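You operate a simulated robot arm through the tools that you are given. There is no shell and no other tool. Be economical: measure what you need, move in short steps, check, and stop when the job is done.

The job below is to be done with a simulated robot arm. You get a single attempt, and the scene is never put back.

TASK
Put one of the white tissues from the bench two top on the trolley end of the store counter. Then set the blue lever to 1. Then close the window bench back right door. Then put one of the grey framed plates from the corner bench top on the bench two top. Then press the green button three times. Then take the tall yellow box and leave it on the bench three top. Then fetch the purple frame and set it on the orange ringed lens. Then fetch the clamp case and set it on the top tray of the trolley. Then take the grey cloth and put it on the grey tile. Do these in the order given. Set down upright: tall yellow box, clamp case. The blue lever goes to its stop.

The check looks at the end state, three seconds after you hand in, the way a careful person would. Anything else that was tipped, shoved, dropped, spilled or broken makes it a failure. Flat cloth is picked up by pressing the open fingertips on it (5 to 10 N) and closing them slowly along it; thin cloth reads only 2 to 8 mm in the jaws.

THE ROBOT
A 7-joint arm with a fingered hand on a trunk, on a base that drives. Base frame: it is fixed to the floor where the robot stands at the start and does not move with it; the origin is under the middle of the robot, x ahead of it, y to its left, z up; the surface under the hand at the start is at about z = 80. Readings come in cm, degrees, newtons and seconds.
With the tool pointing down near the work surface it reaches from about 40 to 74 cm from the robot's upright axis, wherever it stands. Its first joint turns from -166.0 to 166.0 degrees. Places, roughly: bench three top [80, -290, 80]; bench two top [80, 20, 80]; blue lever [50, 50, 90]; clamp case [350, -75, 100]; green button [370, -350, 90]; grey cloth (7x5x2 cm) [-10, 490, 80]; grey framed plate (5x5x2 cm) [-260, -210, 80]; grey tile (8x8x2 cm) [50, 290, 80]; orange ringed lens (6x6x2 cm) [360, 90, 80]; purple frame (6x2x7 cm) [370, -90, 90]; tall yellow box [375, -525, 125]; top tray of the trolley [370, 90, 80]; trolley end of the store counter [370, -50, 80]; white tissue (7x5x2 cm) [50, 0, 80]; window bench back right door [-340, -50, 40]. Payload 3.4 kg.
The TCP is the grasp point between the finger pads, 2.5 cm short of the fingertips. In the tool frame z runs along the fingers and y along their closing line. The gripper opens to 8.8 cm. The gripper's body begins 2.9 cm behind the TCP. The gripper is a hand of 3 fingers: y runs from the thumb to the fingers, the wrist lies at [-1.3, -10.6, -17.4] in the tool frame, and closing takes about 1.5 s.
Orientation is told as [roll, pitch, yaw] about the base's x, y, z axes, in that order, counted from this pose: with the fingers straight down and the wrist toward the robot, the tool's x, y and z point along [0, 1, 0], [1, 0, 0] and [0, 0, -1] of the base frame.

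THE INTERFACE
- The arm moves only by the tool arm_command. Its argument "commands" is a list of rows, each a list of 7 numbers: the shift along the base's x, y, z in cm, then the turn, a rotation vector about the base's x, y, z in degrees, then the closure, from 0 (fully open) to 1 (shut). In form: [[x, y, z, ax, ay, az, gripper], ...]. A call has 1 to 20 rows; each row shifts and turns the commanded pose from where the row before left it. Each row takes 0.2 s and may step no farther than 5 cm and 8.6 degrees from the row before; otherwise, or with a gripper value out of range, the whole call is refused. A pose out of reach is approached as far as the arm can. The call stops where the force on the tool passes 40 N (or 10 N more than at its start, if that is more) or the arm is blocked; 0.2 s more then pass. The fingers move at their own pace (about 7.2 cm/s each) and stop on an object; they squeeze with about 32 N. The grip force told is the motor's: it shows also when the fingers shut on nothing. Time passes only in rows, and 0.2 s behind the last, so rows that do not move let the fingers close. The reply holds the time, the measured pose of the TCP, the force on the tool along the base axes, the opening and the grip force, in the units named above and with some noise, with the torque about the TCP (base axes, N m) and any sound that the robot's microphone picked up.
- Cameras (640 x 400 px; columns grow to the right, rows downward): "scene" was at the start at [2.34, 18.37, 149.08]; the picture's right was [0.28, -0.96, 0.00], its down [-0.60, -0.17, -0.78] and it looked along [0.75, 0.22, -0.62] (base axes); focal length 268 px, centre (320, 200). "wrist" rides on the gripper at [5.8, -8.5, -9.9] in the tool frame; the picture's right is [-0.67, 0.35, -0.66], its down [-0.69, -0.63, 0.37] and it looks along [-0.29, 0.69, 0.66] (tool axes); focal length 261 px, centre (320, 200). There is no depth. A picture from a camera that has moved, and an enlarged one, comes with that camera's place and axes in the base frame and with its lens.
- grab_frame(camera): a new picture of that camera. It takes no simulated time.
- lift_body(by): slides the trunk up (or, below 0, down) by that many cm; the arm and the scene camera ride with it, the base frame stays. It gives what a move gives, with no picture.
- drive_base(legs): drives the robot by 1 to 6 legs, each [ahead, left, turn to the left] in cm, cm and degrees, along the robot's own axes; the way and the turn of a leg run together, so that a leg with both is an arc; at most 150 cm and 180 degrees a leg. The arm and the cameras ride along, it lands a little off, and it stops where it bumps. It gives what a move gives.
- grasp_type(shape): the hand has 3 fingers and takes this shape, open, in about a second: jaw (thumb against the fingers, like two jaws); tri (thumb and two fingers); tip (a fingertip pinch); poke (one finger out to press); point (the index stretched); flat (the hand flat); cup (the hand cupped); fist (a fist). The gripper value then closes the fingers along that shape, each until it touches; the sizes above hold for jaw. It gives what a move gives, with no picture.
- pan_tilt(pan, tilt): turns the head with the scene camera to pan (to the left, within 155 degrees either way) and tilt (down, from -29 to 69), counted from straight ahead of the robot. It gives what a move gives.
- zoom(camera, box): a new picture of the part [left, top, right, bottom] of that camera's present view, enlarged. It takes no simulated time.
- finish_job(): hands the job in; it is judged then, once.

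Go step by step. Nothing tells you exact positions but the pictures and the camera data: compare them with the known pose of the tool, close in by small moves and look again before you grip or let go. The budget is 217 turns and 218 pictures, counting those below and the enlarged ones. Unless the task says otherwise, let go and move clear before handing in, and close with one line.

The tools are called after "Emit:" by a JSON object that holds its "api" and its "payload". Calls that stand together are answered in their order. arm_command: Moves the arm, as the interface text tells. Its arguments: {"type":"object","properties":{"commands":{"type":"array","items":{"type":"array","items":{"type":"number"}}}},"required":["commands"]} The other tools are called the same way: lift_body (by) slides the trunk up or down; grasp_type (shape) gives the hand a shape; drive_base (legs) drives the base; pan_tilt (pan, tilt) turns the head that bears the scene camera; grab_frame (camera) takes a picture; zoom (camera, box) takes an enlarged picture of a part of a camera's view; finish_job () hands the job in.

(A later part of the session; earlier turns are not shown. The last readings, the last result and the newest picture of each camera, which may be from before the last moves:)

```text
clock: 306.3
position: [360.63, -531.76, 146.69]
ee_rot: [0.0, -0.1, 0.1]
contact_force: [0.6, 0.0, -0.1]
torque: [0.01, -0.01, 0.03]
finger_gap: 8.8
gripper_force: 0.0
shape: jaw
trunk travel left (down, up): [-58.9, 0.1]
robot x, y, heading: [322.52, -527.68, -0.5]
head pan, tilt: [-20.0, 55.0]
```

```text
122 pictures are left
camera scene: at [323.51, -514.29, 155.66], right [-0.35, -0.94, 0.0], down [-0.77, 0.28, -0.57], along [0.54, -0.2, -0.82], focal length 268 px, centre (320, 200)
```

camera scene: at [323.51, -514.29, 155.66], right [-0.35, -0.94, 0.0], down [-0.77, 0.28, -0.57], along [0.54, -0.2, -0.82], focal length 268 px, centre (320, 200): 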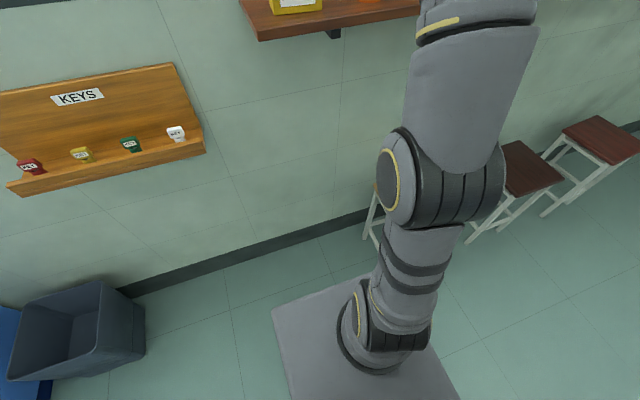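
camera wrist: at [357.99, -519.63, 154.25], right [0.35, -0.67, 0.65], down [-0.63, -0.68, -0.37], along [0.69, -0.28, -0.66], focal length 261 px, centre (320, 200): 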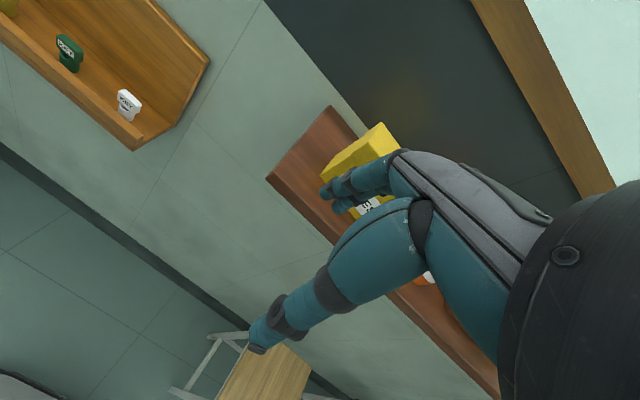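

The first stool's near edge is at y ≈ -568, leaving the base about 12 cm of margin. I'll drive slowly ahead.

Emit:
{"api": "drive_base", "payload": {"legs": [[22, 0, 0.5]]}}

Emit:
{"api": "grab_frame", "payload": {"camera": "wrist"}}

Emit:
{"api": "pan_tilt", "payload": {"pan": -25, "tilt": 20}}

Emit:
{"api": "grab_frame", "payload": {"camera": "scene"}}

```text
clock: 308.0
position: [382.49, -531.63, 146.66]
ee_rot: [0.0, 0.0, 0.3]
contact_force: [0.4, 0.2, -0.2]
torque: [0.01, 0.02, 0.01]
finger_gap: 8.78
gripper_force: 0.0
shape: jaw
trunk travel left (down, up): [-58.9, 0.1]
robot x, y, heading: [343.74, -527.86, 0.0]
head pan, tilt: [-20.0, 55.0]
```

```text
121 pictures are left
camera wrist: at [373.88, -526.02, 156.57], right [0.35, -0.67, 0.65], down [-0.63, -0.69, -0.37], along [0.7, -0.28, -0.66], focal length 261 px, centre (320, 200)
```

wrist: 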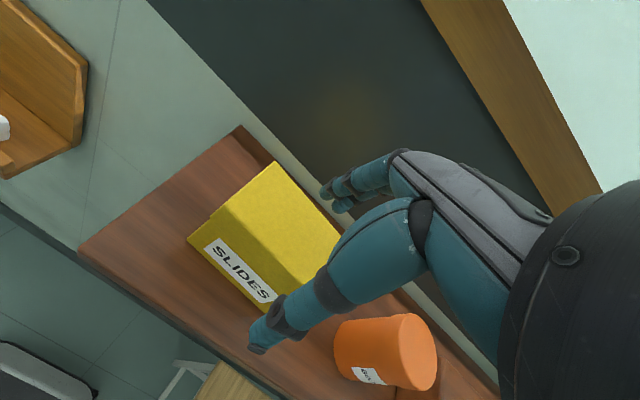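

```text
clock: 309.0
position: [382.4, -531.62, 146.66]
ee_rot: [0.1, 0.0, 0.3]
contact_force: [0.4, 1.4, 0.4]
torque: [-0.02, 0.02, 0.04]
finger_gap: 8.81
gripper_force: 0.0
shape: jaw
trunk travel left (down, up): [-58.9, 0.1]
robot x, y, heading: [344.39, -527.43, -0.1]
head pan, tilt: [-25.0, 20.0]
```

```text
120 pictures are left
camera scene: at [346.87, -515.81, 160.85], right [-0.42, -0.91, 0.0], down [-0.31, 0.14, -0.94], along [0.85, -0.4, -0.34], focal length 268 px, centre (320, 200)
```

scene: 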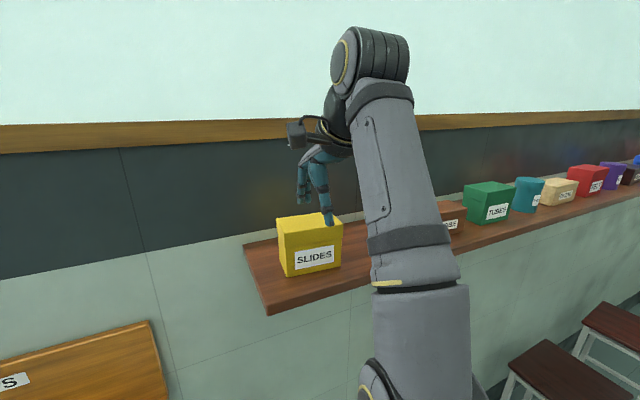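

Emit:
{"api": "zoom", "payload": {"camera": "wrist", "box": [160, 130, 380, 330]}}

Emit:
{"api": "zoom", "payload": {"camera": "scene", "box": [260, 190, 360, 290]}}

```text
2.00 times, centred on (270, 230) of wrist
camera zoom: at [373.76, -526.02, 156.6], right [0.35, -0.67, 0.65], down [-0.63, -0.69, -0.37], along [0.7, -0.28, -0.66], focal length 521 px, centre (420, 140)
```

zoom: 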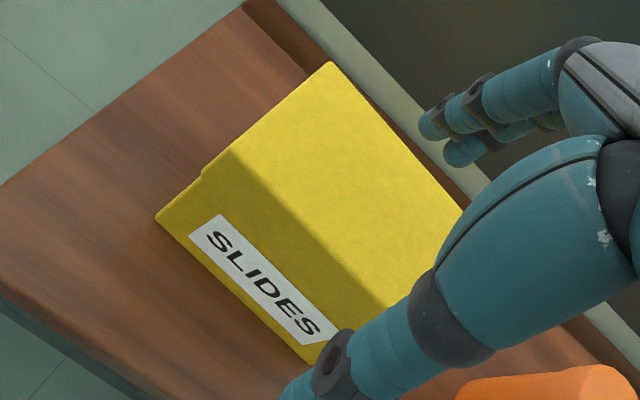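

```text
4.00 times, centred on (310, 240) of scene
camera zoom: at [346.87, -515.81, 160.85], right [-0.42, -0.91, 0.0], down [-0.31, 0.14, -0.94], along [0.85, -0.4, -0.34], focal length 1071 px, centre (360, 40)
```

zoom: 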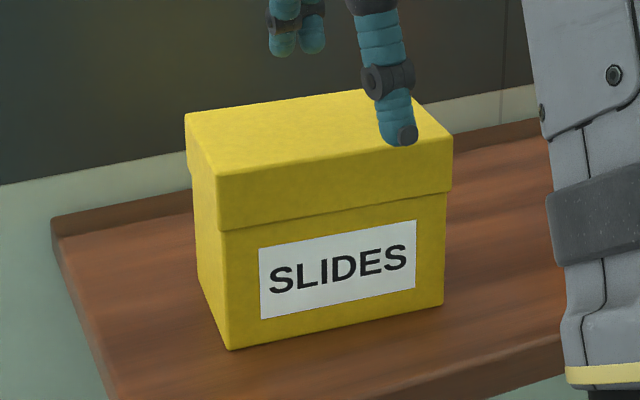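

The lid spans x 383.1–389.3, centred at about (386.2, -532.3). I'll nudge the base 3.8 cm ahead, keeping the height.

Emit:
{"api": "drive_base", "payload": {"legs": [[3.8, -0.6, 0]]}}

Emit:
{"api": "grab_frame", "payload": {"camera": "wrist"}}

Emit:
{"api": "zoom", "payload": {"camera": "scene", "box": [240, 150, 380, 270]}}

```text
clock: 309.9
position: [386.33, -532.35, 146.56]
ee_rot: [0.2, 0.0, 0.3]
contact_force: [-0.3, -0.2, -0.5]
torque: [0.0, 0.03, 0.0]
finger_gap: 8.81
gripper_force: 0.1
shape: jaw
trunk travel left (down, up): [-58.9, 0.1]
robot x, y, heading: [347.77, -528.31, 0.3]
head pan, tilt: [-25.0, 20.0]
```

```text
117 pictures are left
camera wrist: at [377.76, -526.61, 156.55], right [0.35, -0.67, 0.65], down [-0.63, -0.69, -0.37], along [0.7, -0.28, -0.66], focal length 261 px, centre (320, 200)
```

wrist: 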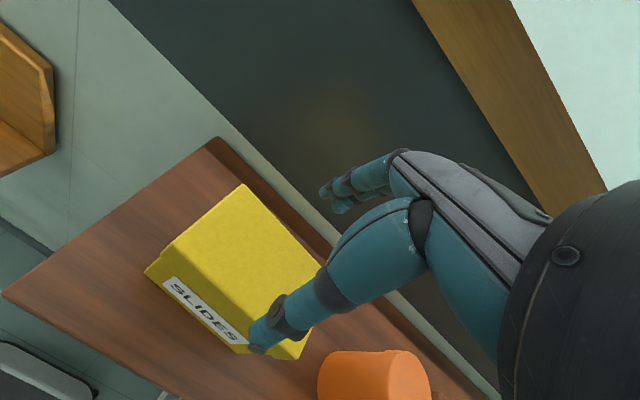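

```text
3.33 times, centred on (310, 210) of scene
camera zoom: at [350.85, -516.43, 160.86], right [-0.42, -0.91, 0.0], down [-0.31, 0.14, -0.94], along [0.85, -0.4, -0.34], focal length 893 px, centre (353, 167)
```

zoom: 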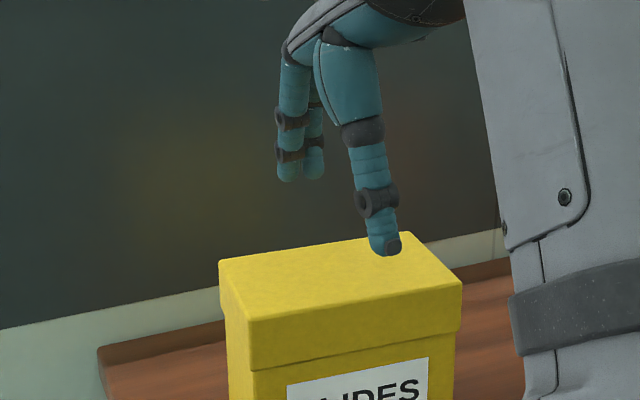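

The thumb and fingers should clear both faces by about 1.2 cm. I'll descend in steps.

Emit:
{"api": "arm_command", "payload": {"commands": [[0, 0, -1.5, 0, 0, 0, 0], [0, 0, -1.5, 0, 0, 0, 0], [0, 0, -1.5, 0, 0, 0, 0], [0, 0, 0, 0, 0, 0, 0]]}}

Emit:
{"api": "grab_frame", "payload": {"camera": "wrist"}}

Emit:
{"api": "zoom", "payload": {"camera": "scene", "box": [240, 150, 380, 270]}}

```text
clock: 310.9
position: [386.21, -532.4, 141.97]
ee_rot: [0.1, -0.1, 0.3]
contact_force: [0.2, 0.6, -0.4]
torque: [0.01, -0.06, -0.03]
finger_gap: 8.78
gripper_force: 0.0
shape: jaw
trunk travel left (down, up): [-58.9, 0.1]
robot x, y, heading: [347.92, -528.36, 0.2]
head pan, tilt: [-25.0, 20.0]
```

```text
115 pictures are left
camera wrist: at [377.66, -526.66, 151.96], right [0.35, -0.67, 0.65], down [-0.63, -0.69, -0.37], along [0.7, -0.28, -0.66], focal length 261 px, centre (320, 200)
```

wrist: 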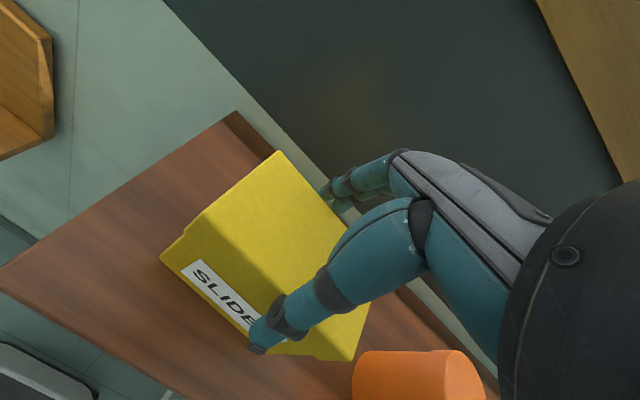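

```text
3.33 times, centred on (310, 210) of scene
camera zoom: at [350.66, -516.4, 160.86], right [-0.42, -0.91, 0.0], down [-0.31, 0.14, -0.94], along [0.85, -0.4, -0.34], focal length 893 px, centre (353, 167)
```

zoom: 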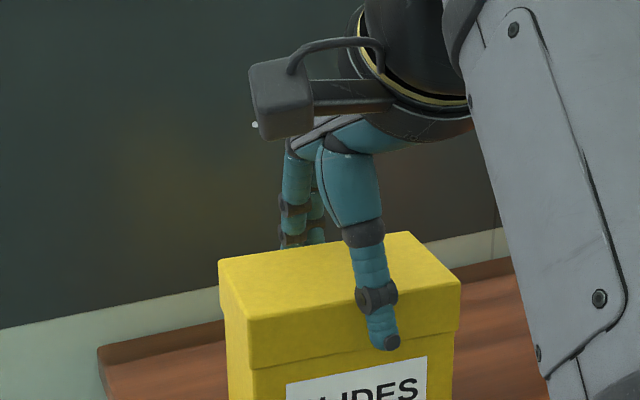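

It straddles well. Slightly lower, then close.

Emit:
{"api": "arm_command", "payload": {"commands": [[0, 0, -1.2, 0, 0, 0, 0], [0, 0, -0.8, 0, 0, 0, 0], [0, 0, 0, 0, 0, 0, 0.2], [0, 0, 0, 0, 0, 0, 0.4], [0, 0, 0, 0, 0, 0, 0.7], [0, 0, 0, 0, 0, 0, 1], [0, 0, 0, 0, 0, 0, 1]]}}

```text
clock: 312.5
position: [386.34, -532.27, 140.01]
ee_rot: [0.1, 0.0, 0.4]
contact_force: [0.2, -0.1, -0.4]
torque: [0.01, -0.04, 0.0]
finger_gap: 5.38
gripper_force: 32.3
shape: jaw
trunk travel left (down, up): [-58.9, 0.1]
robot x, y, heading: [348.23, -528.33, -0.1]
head pan, tilt: [-25.0, 20.0]
```

Emit:
{"api": "arm_command", "payload": {"commands": [[0, 0, 1, 0, 0, 0, 1], [0, 0, 2, 0, 0, 0, 1], [0, 0, 2, 0, 0, 0, 1], [0, 0, 1.5, 0, 0, 0, 1], [0, 0, 0, 0, 0, 0, 1]]}}

Emit:
{"api": "grab_frame", "payload": {"camera": "scene"}}

```text
clock: 313.7
position: [386.14, -532.35, 146.71]
ee_rot: [0.2, 0.0, 0.4]
contact_force: [-0.1, -0.5, -1.1]
torque: [0.02, 0.0, 0.0]
finger_gap: 5.34
gripper_force: 32.2
shape: jaw
trunk travel left (down, up): [-58.9, 0.1]
robot x, y, heading: [348.17, -528.44, 0.1]
head pan, tilt: [-25.0, 20.0]
```

```text
113 pictures are left
camera scene: at [350.64, -516.39, 160.86], right [-0.42, -0.91, 0.0], down [-0.31, 0.14, -0.94], along [0.85, -0.4, -0.34], focal length 268 px, centre (320, 200)
```

scene: 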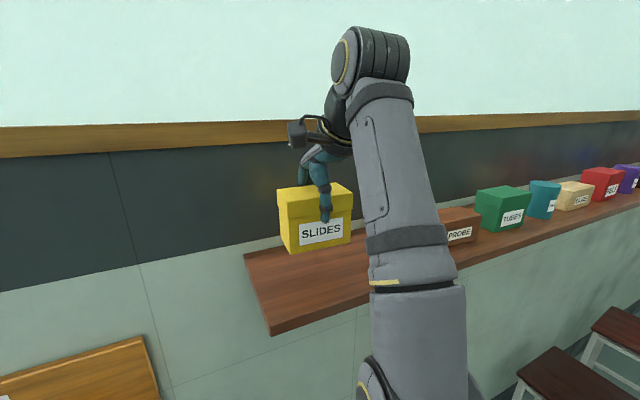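

Lifted cleanly. I'll back away from the shelf, lower the trunk, and turn toward bench three.

Emit:
{"api": "drive_base", "payload": {"legs": [[-80, 0, 0]]}}

Emit:
{"api": "lift_body", "payload": {"by": -9}}

Emit:
{"api": "drive_base", "payload": {"legs": [[0, 150, 0], [0, 0, 180]]}}

Emit:
{"api": "pan_tilt", "payload": {"pan": 0, "tilt": 25}}

Emit:
{"api": "grab_frame", "payload": {"camera": "scene"}}

```text
clock: 318.0
position: [305.8, -532.31, 146.69]
ee_rot: [0.1, -0.1, -0.6]
contact_force: [0.0, -0.6, -2.6]
torque: [0.01, -0.04, 0.0]
finger_gap: 5.36
gripper_force: 32.1
shape: jaw
trunk travel left (down, up): [-58.9, 0.1]
robot x, y, heading: [268.29, -527.82, -1.0]
head pan, tilt: [-25.0, 20.0]
```

```text
clock: 319.2
position: [305.86, -532.27, 137.63]
ee_rot: [0.1, 0.0, -0.6]
contact_force: [-0.5, -0.2, -0.9]
torque: [0.0, 0.0, 0.01]
finger_gap: 5.36
gripper_force: 32.0
shape: jaw
trunk travel left (down, up): [-49.9, 9.1]
robot x, y, heading: [267.82, -527.78, -0.9]
head pan, tilt: [-25.0, 20.0]
```

```text
clock: 334.0
position: [232.6, -372.65, 137.65]
ee_rot: [0.1, -0.1, 179.3]
contact_force: [0.5, 0.8, -1.9]
torque: [0.0, 0.01, 0.0]
finger_gap: 5.3
gripper_force: 32.1
shape: jaw
trunk travel left (down, up): [-49.9, 9.1]
robot x, y, heading: [270.48, -377.17, 178.9]
head pan, tilt: [-25.0, 20.0]
```

```text
clock: 334.9
position: [232.51, -372.76, 137.65]
ee_rot: [0.1, 0.1, 179.4]
contact_force: [0.3, 0.8, -2.5]
torque: [0.01, -0.02, -0.03]
finger_gap: 5.29
gripper_force: 31.9
shape: jaw
trunk travel left (down, up): [-49.9, 9.1]
robot x, y, heading: [270.63, -377.3, 179.1]
head pan, tilt: [0.0, 25.0]
```

```text
112 pictures are left
camera scene: at [267.25, -392.84, 151.05], right [0.02, 1.0, 0.0], down [0.42, -0.01, -0.91], along [-0.91, 0.01, -0.42], focal length 268 px, centre (320, 200)
```

scene: 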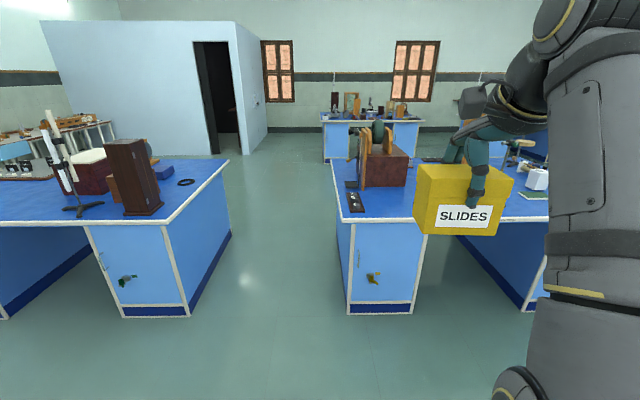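

Emit:
{"api": "drive_base", "payload": {"legs": [[0, -80, 1], [40, 0, 0]]}}

Emit:
{"api": "pan_tilt", "payload": {"pan": 5, "tilt": 40}}

Emit:
{"api": "grab_frame", "payload": {"camera": "scene"}}

```text
clock: 341.3
position: [193.85, -291.89, 137.66]
ee_rot: [0.1, -0.1, -179.6]
contact_force: [-0.4, -0.4, -1.6]
torque: [0.01, -0.04, 0.01]
finger_gap: 5.28
gripper_force: 31.7
shape: jaw
trunk travel left (down, up): [-49.9, 9.1]
robot x, y, heading: [232.14, -295.25, -180.0]
head pan, tilt: [0.0, 25.0]
```

```text
clock: 342.1
position: [193.99, -291.91, 137.72]
ee_rot: [0.1, -0.1, -179.6]
contact_force: [0.3, -0.1, -1.5]
torque: [-0.01, -0.02, 0.01]
finger_gap: 5.28
gripper_force: 32.0
shape: jaw
trunk travel left (down, up): [-49.9, 9.1]
robot x, y, heading: [232.42, -295.89, -179.7]
head pan, tilt: [5.0, 40.0]
```

```text
111 pictures are left
camera scene: at [229.62, -312.14, 148.73], right [-0.09, 1.0, 0.0], down [0.64, 0.06, -0.77], along [-0.76, -0.07, -0.64], focal length 268 px, centre (320, 200)
```

scene: 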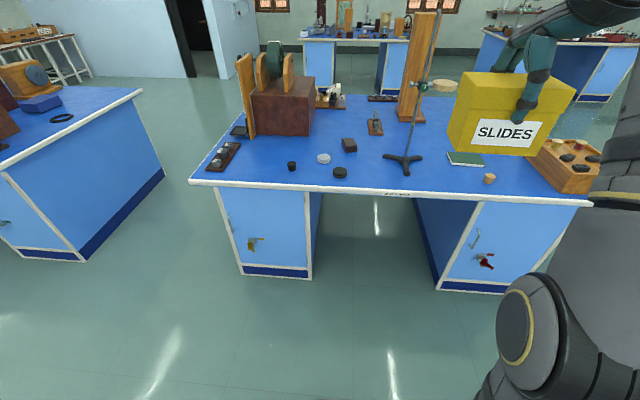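

There's a clear spot on bench three's near side at about (130, -299). I'll drive in and place the box there.

Emit:
{"api": "drive_base", "payload": {"legs": [[43, 3, 0]]}}

Emit:
{"api": "pan_tilt", "payload": {"pan": 5, "tilt": 50}}

Emit:
{"api": "grab_frame", "payload": {"camera": "scene"}}

```text
clock: 344.7
position: [151.92, -295.23, 137.66]
ee_rot: [0.1, -0.1, -179.4]
contact_force: [0.1, -0.6, -2.3]
torque: [-0.01, -0.02, -0.02]
finger_gap: 5.31
gripper_force: 31.6
shape: jaw
trunk travel left (down, up): [-49.9, 9.1]
robot x, y, heading: [190.26, -299.11, -179.6]
head pan, tilt: [5.0, 40.0]
```

```text
clock: 345.4
position: [151.93, -295.31, 137.79]
ee_rot: [0.2, -0.1, -179.4]
contact_force: [0.2, 0.0, -1.3]
torque: [0.01, -0.01, 0.03]
finger_gap: 5.29
gripper_force: 32.0
shape: jaw
trunk travel left (down, up): [-49.9, 9.1]
robot x, y, heading: [190.08, -298.59, -179.8]
head pan, tilt: [5.0, 50.0]
```

```text
110 pictures are left
camera scene: at [188.51, -315.24, 147.31], right [-0.09, 1.0, 0.0], down [0.76, 0.07, -0.64], along [-0.64, -0.06, -0.77], focal length 268 px, centre (320, 200)
```

scene: 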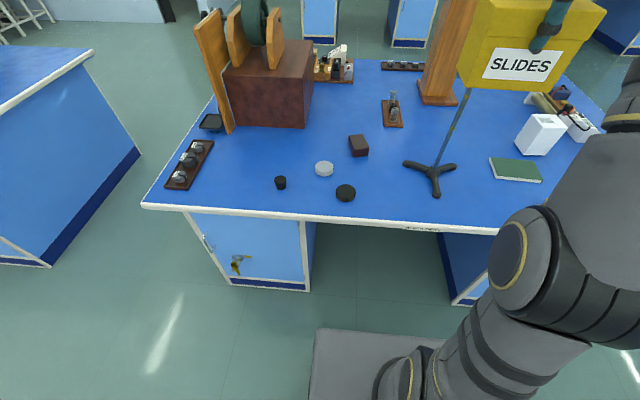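

Emit:
{"api": "arm_command", "payload": {"commands": [[-4, -0.4, -2, 0, 0, 0, 1], [-4, -0.4, -2, 0, 0, 0, 1], [-4, -0.4, -2, 0, 0, 0, 1], [-4, -0.4, -2, 0, 0, 0, 1], [-4, -0.2, -2, 0, 0, 0, 1], [-1.9, 0, -4, 0, 0, 0, 1], [0, 0, -5, 0, 0, 0, 1], [0, 0, -5, 0, 0, 0, 1], [0, 0, -5, 0, 0, 0, 1], [0, 0, -5, 0, 0, 0, 1], [0, 0, -5, 0, 0, 0, 1], [0, 0, 0, 0, 0, 0, 1]]}}

Emit:
{"api": "grab_frame", "payload": {"camera": "wrist"}}

Emit:
{"api": "grab_frame", "payload": {"camera": "scene"}}

```text
clock: 348.0
position: [119.7, -296.11, 104.34]
ee_rot: [0.1, 0.1, -179.4]
contact_force: [-0.5, -0.4, -1.5]
torque: [-0.01, 0.0, -0.03]
finger_gap: 5.28
gripper_force: 32.5
shape: jaw
out of reach, approached as far as the arm can: row 4, 5, 6, 7, 8, 9, 10, 11
trunk travel left (down, up): [-49.9, 9.1]
robot x, y, heading: [190.13, -298.84, -180.0]
head pan, tilt: [5.0, 50.0]
```

```text
109 pictures are left
camera wrist: at [128.08, -301.91, 114.23], right [-0.36, 0.67, 0.65], down [0.62, 0.69, -0.37], along [-0.7, 0.28, -0.66], focal length 261 px, centre (320, 200)
```

wrist: 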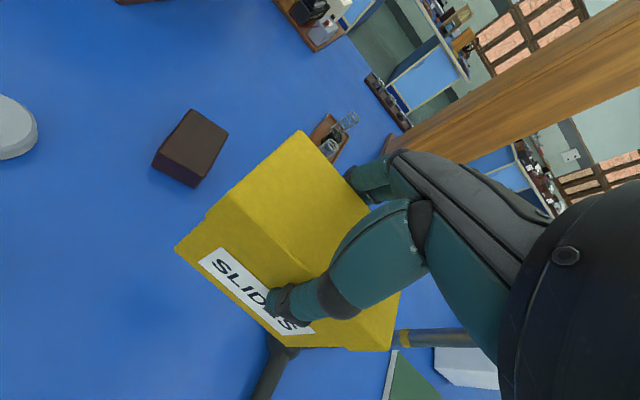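

```text
108 pictures are left
camera scene: at [188.49, -315.24, 147.3], right [-0.09, 1.0, 0.0], down [0.76, 0.07, -0.64], along [-0.64, -0.06, -0.77], focal length 268 px, centre (320, 200)
```

scene: 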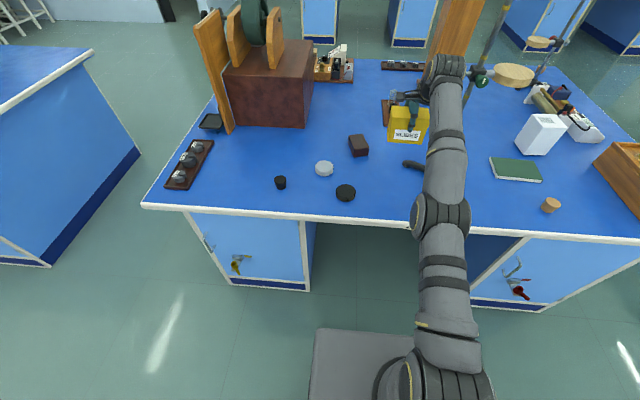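

The hand came out at x ≈ 120 because earlier commands had been clipped. I'll bring it back toward me to x ≈ 130 at this height.

Emit:
{"api": "arm_command", "payload": {"commands": [[3, 0, 0, 0, 0, 0, 1], [3, 0, 0, 0, 0, 0, 1], [0, 0, 0, 0, 0, 0, 1]]}}

```text
clock: 348.8
position: [120.38, -295.82, 106.24]
ee_rot: [0.0, 0.2, -179.4]
contact_force: [-0.1, 0.3, -1.2]
torque: [0.01, 0.01, -0.01]
finger_gap: 5.28
gripper_force: 32.3
shape: jaw
out of reach, approached as far as the arm can: row 1, 2
trunk travel left (down, up): [-49.9, 9.1]
robot x, y, heading: [189.99, -299.21, -179.8]
head pan, tilt: [5.0, 50.0]
```

Emit:
{"api": "arm_command", "payload": {"commands": [[4, 0, 0, 0, 0, 0, 1], [4, 0, 0, 0, 0, 0, 1], [0, 0, 0, 0, 0, 0, 1]]}}

```text
clock: 349.6
position: [121.41, -295.37, 108.49]
ee_rot: [0.1, 0.1, -179.4]
contact_force: [0.8, 0.2, -1.2]
torque: [0.01, 0.0, -0.01]
finger_gap: 5.29
gripper_force: 31.9
shape: jaw
out of reach, approached as far as the arm can: row 1, 2
trunk travel left (down, up): [-49.9, 9.1]
robot x, y, heading: [190.22, -298.82, -179.7]
head pan, tilt: [5.0, 50.0]
```

Emit:
{"api": "arm_command", "payload": {"commands": [[0, 0, 0, 0, 0, 0, 1], [0, 0, 0, 0, 0, 0, 1], [0, 0, 0, 0, 0, 0, 1], [0, 0, 0, 0, 0, 0, 1]]}}

Emit:
{"api": "grab_frame", "payload": {"camera": "scene"}}

```text
clock: 350.6
position: [121.45, -295.42, 108.4]
ee_rot: [0.1, 0.1, -179.3]
contact_force: [-0.1, 0.9, -1.4]
torque: [-0.03, 0.0, 0.02]
finger_gap: 5.3
gripper_force: 32.1
shape: jaw
trunk travel left (down, up): [-49.9, 9.1]
robot x, y, heading: [189.93, -298.87, -179.9]
head pan, tilt: [5.0, 50.0]
```

```text
107 pictures are left
camera scene: at [188.5, -315.24, 147.3], right [-0.09, 1.0, 0.0], down [0.76, 0.07, -0.64], along [-0.64, -0.06, -0.77], focal length 268 px, centre (320, 200)
```

scene: 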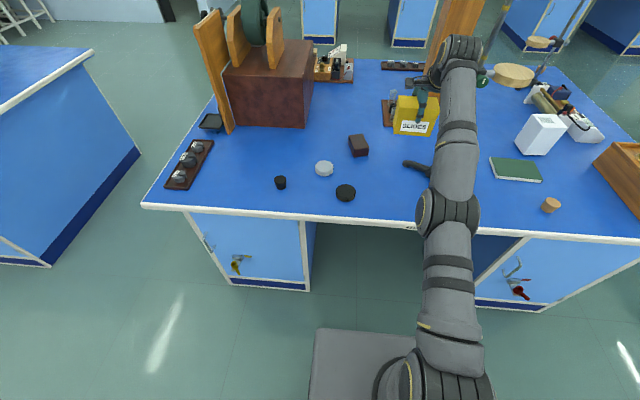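

The arm is fully stretched here, so I'll retract along its radial direction: back toward me and down.

Emit:
{"api": "arm_command", "payload": {"commands": [[2, 0, -1, 0, 0, 0, 1], [2, 0, -1, 0, 0, 0, 1], [0, 0, 0, 0, 0, 0, 1]]}}

```text
clock: 351.4
position: [121.34, -295.35, 108.34]
ee_rot: [0.1, 0.1, -179.3]
contact_force: [-0.2, 0.8, -2.6]
torque: [-0.02, 0.0, 0.03]
finger_gap: 5.29
gripper_force: 31.9
shape: jaw
out of reach, approached as far as the arm can: row 1, 2
trunk travel left (down, up): [-49.9, 9.1]
robot x, y, heading: [190.49, -298.86, -179.5]
head pan, tilt: [5.0, 50.0]
```

Emit:
{"api": "arm_command", "payload": {"commands": [[4.6, 0, -1.8, 0, 0, 0, 1], [4.6, 0, -1.8, 0, 0, 0, 1], [0, 0, 0, 0, 0, 0, 1]]}}

```text
clock: 352.2
position: [121.53, -295.08, 108.46]
ee_rot: [0.1, 0.0, -179.4]
contact_force: [0.1, -0.2, -1.4]
torque: [0.01, 0.03, -0.02]
finger_gap: 5.31
gripper_force: 32.2
shape: jaw
out of reach, approached as far as the arm can: row 1, 2
trunk travel left (down, up): [-49.9, 9.1]
robot x, y, heading: [189.74, -298.8, -179.6]
head pan, tilt: [5.0, 50.0]
```

Emit:
{"api": "arm_command", "payload": {"commands": [[2, 0, 4, 0, 0, 0, 1], [2, 0, 4, 0, 0, 0, 1], [2.5, 0, 4, 0, 0, 0, 1], [3, 0, 3.5, 0, 0, 0, 1], [3, 0, 3, 0, 0, 0, 1], [4, 0, 2, 0, 0, 0, 1], [4, 0, 0, 0, 0, 0, 1], [4, 0, 0, 0, 0, 0, 1], [0, 0, 0, 0, 0, 0, 1]]}}

```text
clock: 354.2
position: [143.01, -294.49, 133.22]
ee_rot: [0.1, 0.0, -179.4]
contact_force: [-0.2, -0.5, -0.6]
torque: [0.02, -0.04, 0.03]
finger_gap: 5.24
gripper_force: 32.2
shape: jaw
out of reach, approached as far as the arm can: row 3, 6, 7, 8
trunk travel left (down, up): [-49.9, 9.1]
robot x, y, heading: [189.83, -298.68, -179.8]
head pan, tilt: [5.0, 50.0]
```

Emit:
{"api": "arm_command", "payload": {"commands": [[0, 0, -2, 0, 0, 0, 1], [0, 0, -2, 0, 0, 0, 1], [0, 0, 0, 0, 0, 0, 1]]}}

```text
clock: 355.0
position: [141.34, -294.21, 132.1]
ee_rot: [0.1, 0.1, -179.3]
contact_force: [-0.7, 0.3, -1.0]
torque: [0.02, 0.0, -0.01]
finger_gap: 5.27
gripper_force: 31.7
shape: jaw
out of reach, approached as far as the arm can: row 1, 2
trunk travel left (down, up): [-49.9, 9.1]
robot x, y, heading: [190.11, -298.94, -179.8]
head pan, tilt: [5.0, 50.0]
```

Emit:
{"api": "arm_command", "payload": {"commands": [[3, 0, 2, 0, 0, 0, 1], [3, 0, 1.5, 0, 0, 0, 1], [3, 0, 1.2, 0, 0, 0, 1], [2.5, 0, 0.8, 0, 0, 0, 1], [0, 0, -1, 0, 0, 0, 1], [0, 0, -1, 0, 0, 0, 1], [0, 0, 0, 0, 0, 0, 1]]}}

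```text
clock: 356.6
position: [152.71, -294.13, 136.25]
ee_rot: [0.1, 0.0, -179.4]
contact_force: [0.6, -0.4, -1.5]
torque: [-0.01, -0.05, 0.03]
finger_gap: 5.27
gripper_force: 32.1
shape: jaw
out of reach, approached as far as the arm can: row 3
trunk travel left (down, up): [-49.9, 9.1]
robot x, y, heading: [189.61, -299.03, -179.7]
head pan, tilt: [5.0, 50.0]
```

Back inside the workspace. I'll go straight down here (clear of the bench edge), then forward.

Emit:
{"api": "arm_command", "payload": {"commands": [[0, 0, -3, 0, 0, 0, 1], [0, 0, -4, 0, 0, 0, 1], [0, 0, -4, 0, 0, 0, 1], [0, 0, -5, 0, 0, 0, 1], [0, 0, -5, 0, 0, 0, 1], [0, 0, -5, 0, 0, 0, 1], [0, 0, -5, 0, 0, 0, 1], [0, 0, -4, 0, 0, 0, 1], [0, 0, 0, 0, 0, 0, 1]]}}

```text
clock: 358.6
position: [152.51, -294.03, 101.18]
ee_rot: [0.1, 0.0, -179.4]
contact_force: [-1.1, -0.5, -2.0]
torque: [0.0, 0.0, -0.03]
finger_gap: 5.27
gripper_force: 31.9
shape: jaw
trunk travel left (down, up): [-49.9, 9.1]
robot x, y, heading: [189.65, -299.1, -179.8]
head pan, tilt: [5.0, 50.0]
```

Now forward to x ≈ 130, y ≈ -297 at this height.

Emit:
{"api": "arm_command", "payload": {"commands": [[-4, -0.6, 0, 0, 0, 0, 1], [-4, -0.6, 0, 0, 0, 0, 1], [-4, -0.6, 0, 0, 0, 0, 1], [-4, -0.6, 0, 0, 0, 0, 1], [-4, -0.6, 0, 0, 0, 0, 1], [-2.5, 0, -4, 0, 0, 0, 1], [0, 0, -4, 0, 0, 0, 1], [0, 0, 0, 0, 0, 0, 1]]}}

Emit:
{"api": "grab_frame", "payload": {"camera": "wrist"}}

Emit:
{"api": "grab_frame", "payload": {"camera": "scene"}}

```text
clock: 360.4
position: [130.06, -297.3, 93.14]
ee_rot: [0.2, -0.1, -179.3]
contact_force: [-0.2, -0.1, -1.7]
torque: [-0.01, -0.02, 0.0]
finger_gap: 5.26
gripper_force: 31.8
shape: jaw
trunk travel left (down, up): [-49.9, 9.1]
robot x, y, heading: [190.37, -299.0, -179.7]
head pan, tilt: [5.0, 50.0]
```

```text
106 pictures are left
camera wrist: at [138.49, -302.97, 103.17], right [-0.35, 0.67, 0.65], down [0.62, 0.69, -0.37], along [-0.7, 0.28, -0.66], focal length 261 px, centre (320, 200)
```

wrist: 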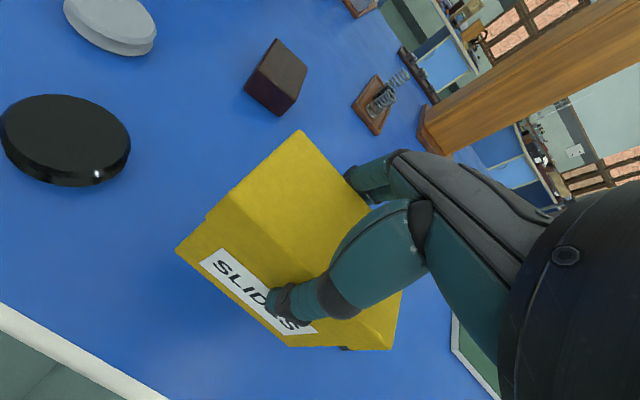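

```text
105 pictures are left
camera scene: at [188.51, -315.24, 147.3], right [-0.09, 1.0, 0.0], down [0.76, 0.07, -0.64], along [-0.64, -0.06, -0.77], focal length 268 px, centre (320, 200)
```

scene: 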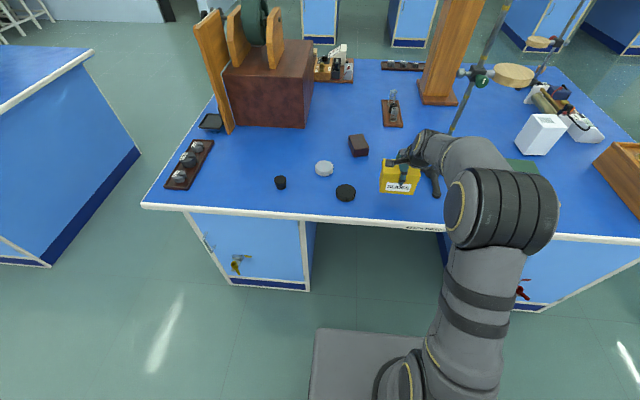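

I'll shift 1.5 cm away from the stand leg and lower to touchdown.

Emit:
{"api": "arm_command", "payload": {"commands": [[0, -1.5, -1, 0, 0, 0, 1], [0, 0, -2, 0, 0, 0, 1], [0, 0, -1.5, 0, 0, 0, 1], [0, 0, -0.6, 0, 0, 0, 1], [0, 0, -0.4, 0, 0, 0, 1], [0, 0, 0, 0, 0, 0, 1]]}}

```text
clock: 361.8
position: [130.14, -298.5, 87.76]
ee_rot: [0.1, 0.0, -179.4]
contact_force: [0.6, 0.6, -2.0]
torque: [0.01, 0.01, 0.03]
finger_gap: 5.24
gripper_force: 32.1
shape: jaw
trunk travel left (down, up): [-49.9, 9.1]
robot x, y, heading: [190.04, -299.04, -179.8]
head pan, tilt: [5.0, 50.0]
```

Emit:
{"api": "arm_command", "payload": {"commands": [[0, 0, -0.4, 0, 0, 0, 1], [0, 0, -0.3, 0, 0, 0, 1], [0, 0, -0.3, 0, 0, 0, 1], [0, 0, 0, 0, 0, 0, 1]]}}

```text
clock: 362.8
position: [130.07, -298.62, 86.86]
ee_rot: [0.2, -0.3, -179.5]
contact_force: [0.3, 0.6, 12.0]
torque: [-0.04, 0.05, -0.03]
finger_gap: 5.21
gripper_force: 32.3
shape: jaw
trunk travel left (down, up): [-49.9, 9.1]
robot x, y, heading: [189.78, -299.25, -179.6]
head pan, tilt: [5.0, 50.0]
```

Touchdown. I'll release gently and rise straight up, staying low enough to avoid the stretch limit.

Emit:
{"api": "arm_command", "payload": {"commands": [[0, 0, 0.1, 0, 0, 0, 0.35], [0, 0, 0, 0, 0, 0, 0.1], [0, 0, 0, 0, 0, 0, 0], [0, 0, 0, 0, 0, 0, 0], [0, 0, 2, 0, 0, 0, 0], [0, 0, 3, 0, 0, 0, 0], [0, 0, 4, 0, 0, 0, 0], [0, 0, 4, 0, 0, 0, 0], [2, 0, 4, 0, 0, 0, 0], [4, 0, 2, 0, 0, 0, 0.3], [4, 0, 2, 0, 0, 0, 0.3], [4, 0, 2, 0, 0, 0, 0.3], [4, 0, 2, 0, 0, 0, 0.3]]}}

Emit:
{"api": "grab_frame", "payload": {"camera": "scene"}}

```text
clock: 365.6
position: [148.23, -298.37, 111.86]
ee_rot: [0.2, 0.0, -179.4]
contact_force: [-0.2, -0.5, 0.0]
torque: [-0.02, 0.01, 0.0]
finger_gap: 6.2
gripper_force: 0.2
shape: jaw
trunk travel left (down, up): [-49.9, 9.1]
robot x, y, heading: [189.79, -298.88, -179.7]
head pan, tilt: [5.0, 50.0]
```

```text
104 pictures are left
camera scene: at [188.58, -315.24, 147.3], right [-0.09, 1.0, 0.0], down [0.76, 0.07, -0.64], along [-0.64, -0.06, -0.77], focal length 268 px, centre (320, 200)
```

scene: 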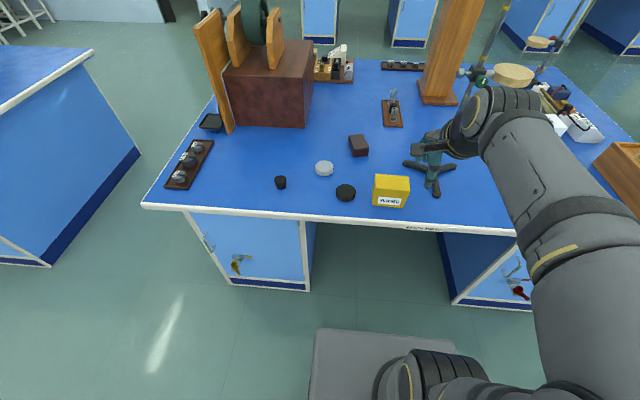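

The yellow box stands upright on bench three. Next I'll go to the counter for the purple frame.

Emit:
{"api": "drive_base", "payload": {"legs": [[-75, 0, 0], [0, 0, 179.7], [0, 150, 0], [0, 48, 0]]}}

Emit:
{"api": "pan_tilt", "payload": {"pan": 0, "tilt": 35}}

Emit:
{"api": "grab_frame", "payload": {"camera": "scene"}}

```text
clock: 386.4
position: [309.0, -102.78, 111.95]
ee_rot: [0.1, 0.0, -0.9]
contact_force: [-0.2, 0.3, -0.5]
torque: [-0.02, 0.01, 0.0]
finger_gap: 6.18
gripper_force: 0.1
shape: jaw
trunk travel left (down, up): [-49.9, 9.1]
robot x, y, heading: [266.99, -101.23, -1.4]
head pan, tilt: [5.0, 50.0]
```

```text
clock: 387.2
position: [309.05, -102.79, 111.88]
ee_rot: [0.1, -0.1, -0.9]
contact_force: [-0.2, -0.3, -0.5]
torque: [0.0, 0.0, -0.02]
finger_gap: 6.17
gripper_force: 0.1
shape: jaw
trunk travel left (down, up): [-49.9, 9.1]
robot x, y, heading: [267.21, -101.4, -1.2]
head pan, tilt: [0.0, 35.0]
```

```text
103 pictures are left
camera scene: at [270.33, -85.32, 149.47], right [-0.02, -1.0, 0.0], down [-0.57, 0.01, -0.82], along [0.82, -0.02, -0.57], focal length 268 px, centre (320, 200)
```

scene: 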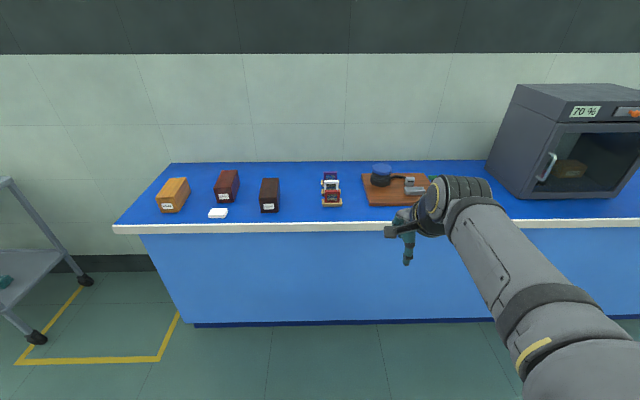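

Emit:
{"api": "drive_base", "payload": {"legs": [[36, 0, 1.2]]}}

Emit:
{"api": "pan_tilt", "payload": {"pan": 10, "tilt": 45}}

Emit:
{"api": "grab_frame", "payload": {"camera": "scene"}}

Emit:
{"api": "zoom", "payload": {"camera": "scene", "box": [220, 150, 400, 260]}}

Emit:
{"api": "grab_frame", "payload": {"camera": "wrist"}}

```text
clock: 389.5
position: [345.36, -101.94, 112.02]
ee_rot: [0.1, -0.1, 0.7]
contact_force: [0.1, 0.6, -0.1]
torque: [-0.02, -0.01, -0.02]
finger_gap: 6.23
gripper_force: 0.0
shape: jaw
trunk travel left (down, up): [-49.9, 9.1]
robot x, y, heading: [303.05, -101.61, 0.2]
head pan, tilt: [0.0, 35.0]
```

```text
clock: 390.2
position: [345.23, -101.96, 111.96]
ee_rot: [0.1, 0.0, 0.7]
contact_force: [0.0, 0.2, -0.9]
torque: [-0.02, 0.03, -0.01]
finger_gap: 6.22
gripper_force: 0.1
shape: jaw
trunk travel left (down, up): [-49.9, 9.1]
robot x, y, heading: [303.17, -101.3, 0.2]
head pan, tilt: [10.0, 45.0]
```

```text
102 pictures are left
camera scene: at [305.27, -84.07, 148.0], right [0.18, -0.98, 0.0], down [-0.7, -0.13, -0.71], along [0.7, 0.13, -0.71], focal length 268 px, centre (320, 200)
```

scene: 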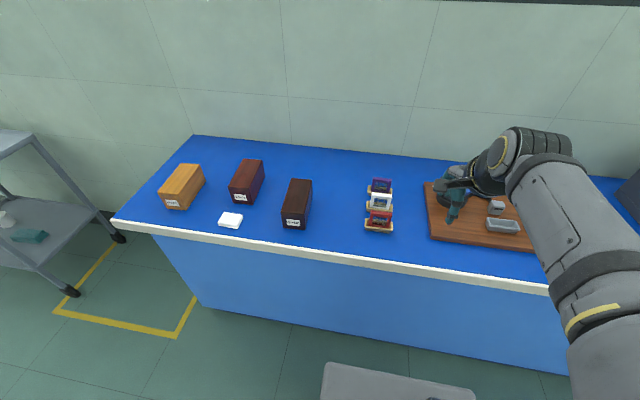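

```text
3.56 times, centred on (310, 205) of scene
camera zoom: at [305.27, -84.07, 148.0], right [0.18, -0.98, 0.0], down [-0.7, -0.13, -0.71], along [0.7, 0.13, -0.71], focal length 952 px, centre (356, 182)
```

zoom: 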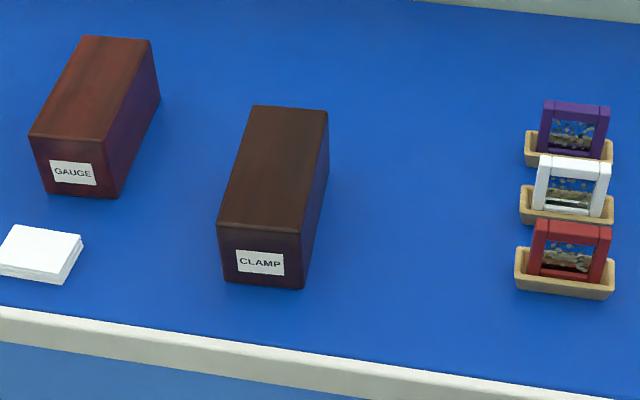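

```text
100 pictures are left
camera wrist: at [336.56, -96.27, 121.86], right [0.36, -0.67, 0.65], down [-0.62, -0.69, -0.37], along [0.7, -0.28, -0.66], focal length 261 px, centre (320, 200)
```

wrist: 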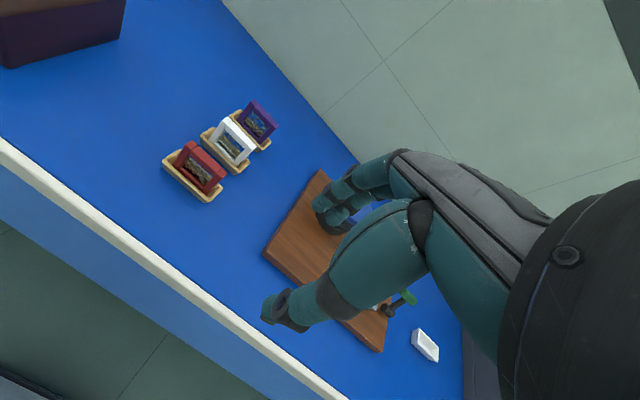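

The purple frame stands in a wooden holder at about (373.3, -92.4), with its centre at z ≈ 89.6. I'll move a bit closer and hover over it.

Emit:
{"api": "drive_base", "payload": {"legs": [[6, 4, -0.2]]}}

Emit:
{"api": "arm_command", "payload": {"commands": [[4, 1, 0, 0, 0, -0.7, 0.4], [4, 1, 0, 0, 0, 0, 0.4], [4, 1, 0, 0, 0, 0, 0.4], [4, 1, -1, 0, 0, 0, 0.4], [4, 1, -2, 0, 0, 0, 0.4], [1.5, 0.5, -4, 0, 0, 0, 0.4], [0, 0, -4, 0, 0, 0, 0.4], [0, 0, 0, 0, 0, 0, 0.4]]}}

Emit:
{"api": "grab_frame", "payload": {"camera": "wrist"}}

Emit:
{"api": "zoom", "payload": {"camera": "scene", "box": [300, 130, 440, 250]}}

```text
clock: 391.2
position: [351.49, -97.96, 111.94]
ee_rot: [0.0, 0.0, 0.6]
contact_force: [-0.2, 0.1, 0.0]
torque: [0.04, 0.0, -0.01]
finger_gap: 6.21
gripper_force: 0.0
shape: jaw
trunk travel left (down, up): [-49.9, 9.1]
robot x, y, heading: [309.5, -97.24, 0.5]
head pan, tilt: [10.0, 45.0]
```

```text
clock: 393.0
position: [372.98, -92.58, 100.68]
ee_rot: [0.1, 0.0, -0.2]
contact_force: [-0.4, 0.5, -0.1]
torque: [0.01, -0.01, -0.01]
finger_gap: 5.33
gripper_force: 0.0
shape: jaw
trunk travel left (down, up): [-49.9, 9.1]
robot x, y, heading: [309.62, -97.38, 0.3]
head pan, tilt: [10.0, 45.0]
```

```text
99 pictures are left
camera wrist: at [364.27, -86.84, 110.67], right [0.35, -0.67, 0.65], down [-0.63, -0.68, -0.37], along [0.69, -0.29, -0.66], focal length 261 px, centre (320, 200)
```

wrist: 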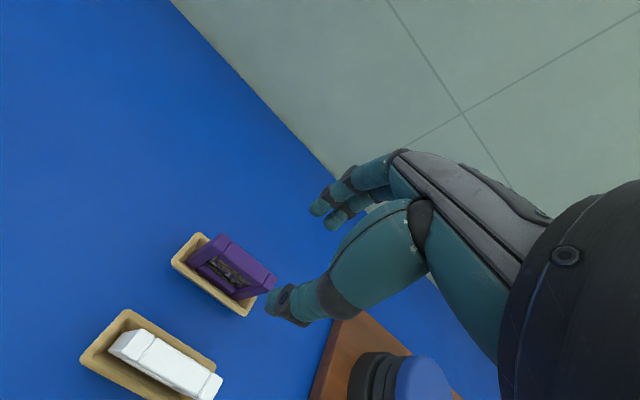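

```text
3.33 times, centred on (370, 190) of scene
camera zoom: at [311.49, -80.07, 147.99], right [0.18, -0.98, 0.0], down [-0.7, -0.13, -0.71], along [0.7, 0.13, -0.71], focal length 893 px, centre (153, 233)
```

zoom: 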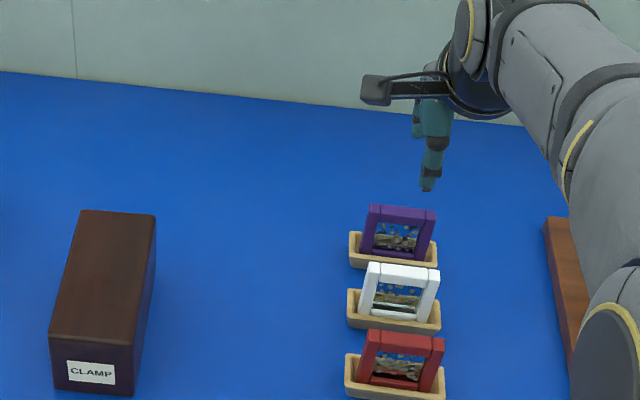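

Aligned. I'll descend and grip across its thickness.

Emit:
{"api": "arm_command", "payload": {"commands": [[0, 0.4, -4, 0, 0, 0, 0.4], [0, 0, -3, 0, 0, 0, 0.4], [0, 0, -1.5, 0, 0, 0, 0.4], [0, 0, 0, 0, 0, 0, 0.4]]}}

Emit:
{"api": "grab_frame", "payload": {"camera": "wrist"}}

```text
clock: 394.0
position: [372.96, -92.17, 92.26]
ee_rot: [0.1, 0.0, -0.2]
contact_force: [-0.3, -0.5, 0.1]
torque: [0.01, -0.05, 0.04]
finger_gap: 5.31
gripper_force: 0.1
shape: jaw
trunk travel left (down, up): [-49.9, 9.1]
robot x, y, heading: [309.56, -97.58, 0.4]
head pan, tilt: [10.0, 45.0]
```

```text
97 pictures are left
camera wrist: at [364.33, -86.38, 102.22], right [0.35, -0.67, 0.65], down [-0.63, -0.68, -0.37], along [0.69, -0.29, -0.66], focal length 261 px, centre (320, 200)
```

wrist: 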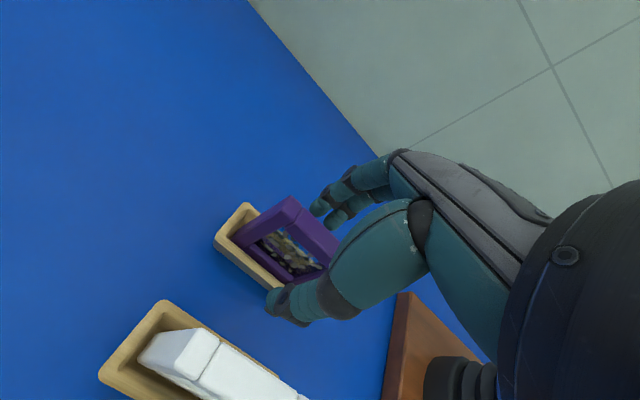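

Emit:
{"api": "arm_command", "payload": {"commands": [[0, 0, -0.5, 0, 0, 0, 0.5], [0, 0, 0, 0, 0, 0, 0.6], [0, 0, 0, 0, 0, 0, 0.7], [0, 0, 0, 0, 0, 0, 0.8], [0, 0, 0, 0, 0, 0, 1], [0, 0, 0, 0, 0, 0, 1]]}}

Emit:
{"api": "grab_frame", "payload": {"camera": "wrist"}}

```text
clock: 395.4
position: [372.89, -92.13, 91.76]
ee_rot: [0.1, 0.0, -0.2]
contact_force: [0.8, 0.2, 0.6]
torque: [0.01, -0.02, 0.01]
finger_gap: 0.89
gripper_force: 32.2
shape: jaw
trunk travel left (down, up): [-49.9, 9.1]
robot x, y, heading: [309.81, -97.4, 0.2]
head pan, tilt: [10.0, 45.0]
```

```text
96 pictures are left
camera wrist: at [364.33, -86.38, 101.77], right [0.35, -0.67, 0.65], down [-0.63, -0.68, -0.37], along [0.69, -0.29, -0.66], focal length 261 px, centre (320, 200)
```

wrist: 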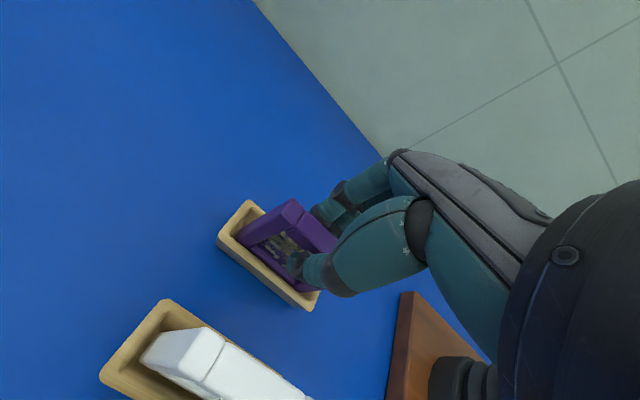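

Gripped (0.9 cm). I'll lift and look.

Emit:
{"api": "arm_command", "payload": {"commands": [[0, 0, 1, 0, 0, 0, 1], [0, 0, 3, 0, 0, 0, 1], [0, 0, 4, 0, 0, 0, 1], [0, 0, 4, 0, 0, 0, 1], [0, 0, 0, 0, 0, 0, 1]]}}

Emit:
{"api": "grab_frame", "payload": {"camera": "wrist"}}

Emit:
{"api": "zoom", "payload": {"camera": "scene", "box": [300, 130, 440, 250]}}

```text
clock: 396.6
position: [372.74, -92.04, 103.84]
ee_rot: [0.1, 0.0, -0.3]
contact_force: [0.1, -0.5, -0.4]
torque: [0.01, -0.02, 0.01]
finger_gap: 0.9
gripper_force: 31.9
shape: jaw
trunk travel left (down, up): [-49.9, 9.1]
robot x, y, heading: [309.57, -97.38, 0.2]
head pan, tilt: [10.0, 45.0]
```

```text
95 pictures are left
camera wrist: at [364.22, -86.22, 113.9], right [0.35, -0.67, 0.65], down [-0.63, -0.68, -0.37], along [0.69, -0.29, -0.66], focal length 261 px, centre (320, 200)
```

wrist: 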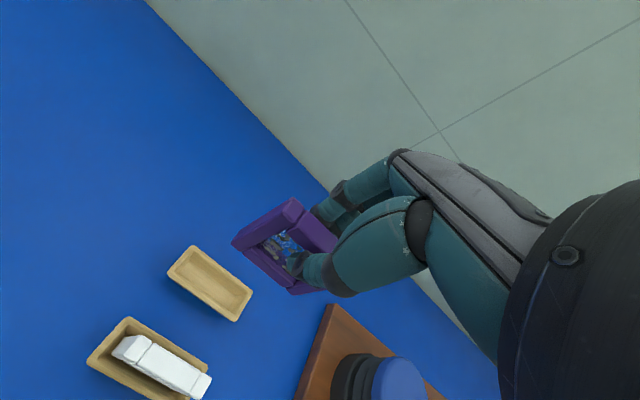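

```text
3.33 times, centred on (370, 190) of scene
camera zoom: at [311.49, -80.07, 147.99], right [0.18, -0.98, 0.0], down [-0.7, -0.13, -0.71], along [0.7, 0.13, -0.71], focal length 893 px, centre (153, 233)
```

zoom: 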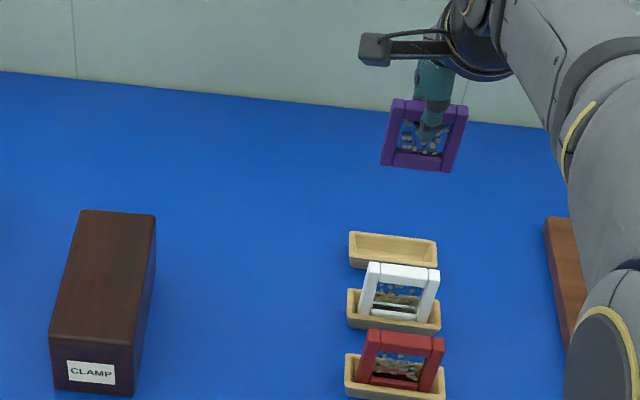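

The frame is held by its window. I'll retract, back off and drive to the trolley.

Emit:
{"api": "arm_command", "payload": {"commands": [[-4, 0, 2, 0, 0, 0, 1], [-4, 0, 2, 0, 0, 0, 1], [-4, 0, 2, 0, 0, 0, 1], [-4, 0, 1, 0, 0, 0, 1], [-4, 0, 0, 0, 0, 0, 1]]}}

Emit:
{"api": "drive_base", "payload": {"legs": [[-40, 0, 0], [0, 150, 0], [0, 10, 0]]}}

Emit:
{"api": "pan_tilt", "payload": {"pan": 0, "tilt": 35}}

Emit:
{"api": "grab_frame", "payload": {"camera": "scene"}}

```text
clock: 397.8
position: [352.71, -92.06, 110.95]
ee_rot: [0.1, 0.0, -0.2]
contact_force: [0.0, -0.2, 0.0]
torque: [0.0, -0.01, 0.0]
finger_gap: 0.91
gripper_force: 31.6
shape: jaw
trunk travel left (down, up): [-49.9, 9.1]
robot x, y, heading: [309.53, -97.56, 0.2]
head pan, tilt: [10.0, 45.0]
```

```text
clock: 408.0
position: [312.15, 65.6, 111.13]
ee_rot: [0.1, -0.1, 0.1]
contact_force: [-0.3, 1.2, -1.1]
torque: [0.01, 0.01, -0.03]
finger_gap: 0.91
gripper_force: 31.7
shape: jaw
trunk travel left (down, up): [-49.9, 9.1]
robot x, y, heading: [268.71, 59.98, 0.5]
head pan, tilt: [10.0, 45.0]
```

```text
clock: 408.7
position: [312.08, 65.42, 111.02]
ee_rot: [0.1, 0.1, 0.1]
contact_force: [-0.7, -1.0, -1.4]
torque: [0.01, -0.02, 0.01]
finger_gap: 0.92
gripper_force: 32.1
shape: jaw
trunk travel left (down, up): [-49.9, 9.1]
robot x, y, heading: [268.52, 60.06, 0.6]
head pan, tilt: [0.0, 35.0]
```

```text
93 pictures are left
camera scene: at [271.53, 75.83, 149.47], right [0.01, -1.0, 0.0], down [-0.57, -0.01, -0.82], along [0.82, 0.01, -0.57], focal length 268 px, centre (320, 200)
```

scene: 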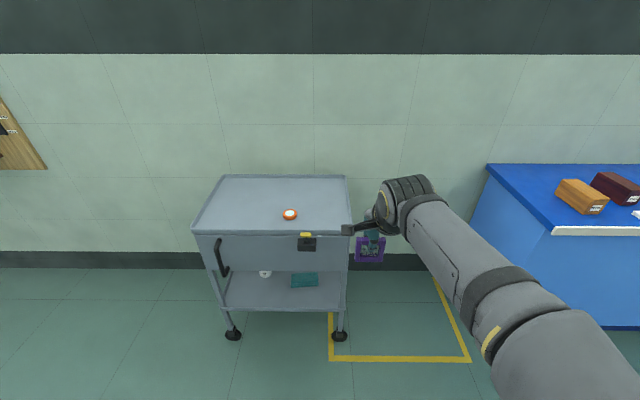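

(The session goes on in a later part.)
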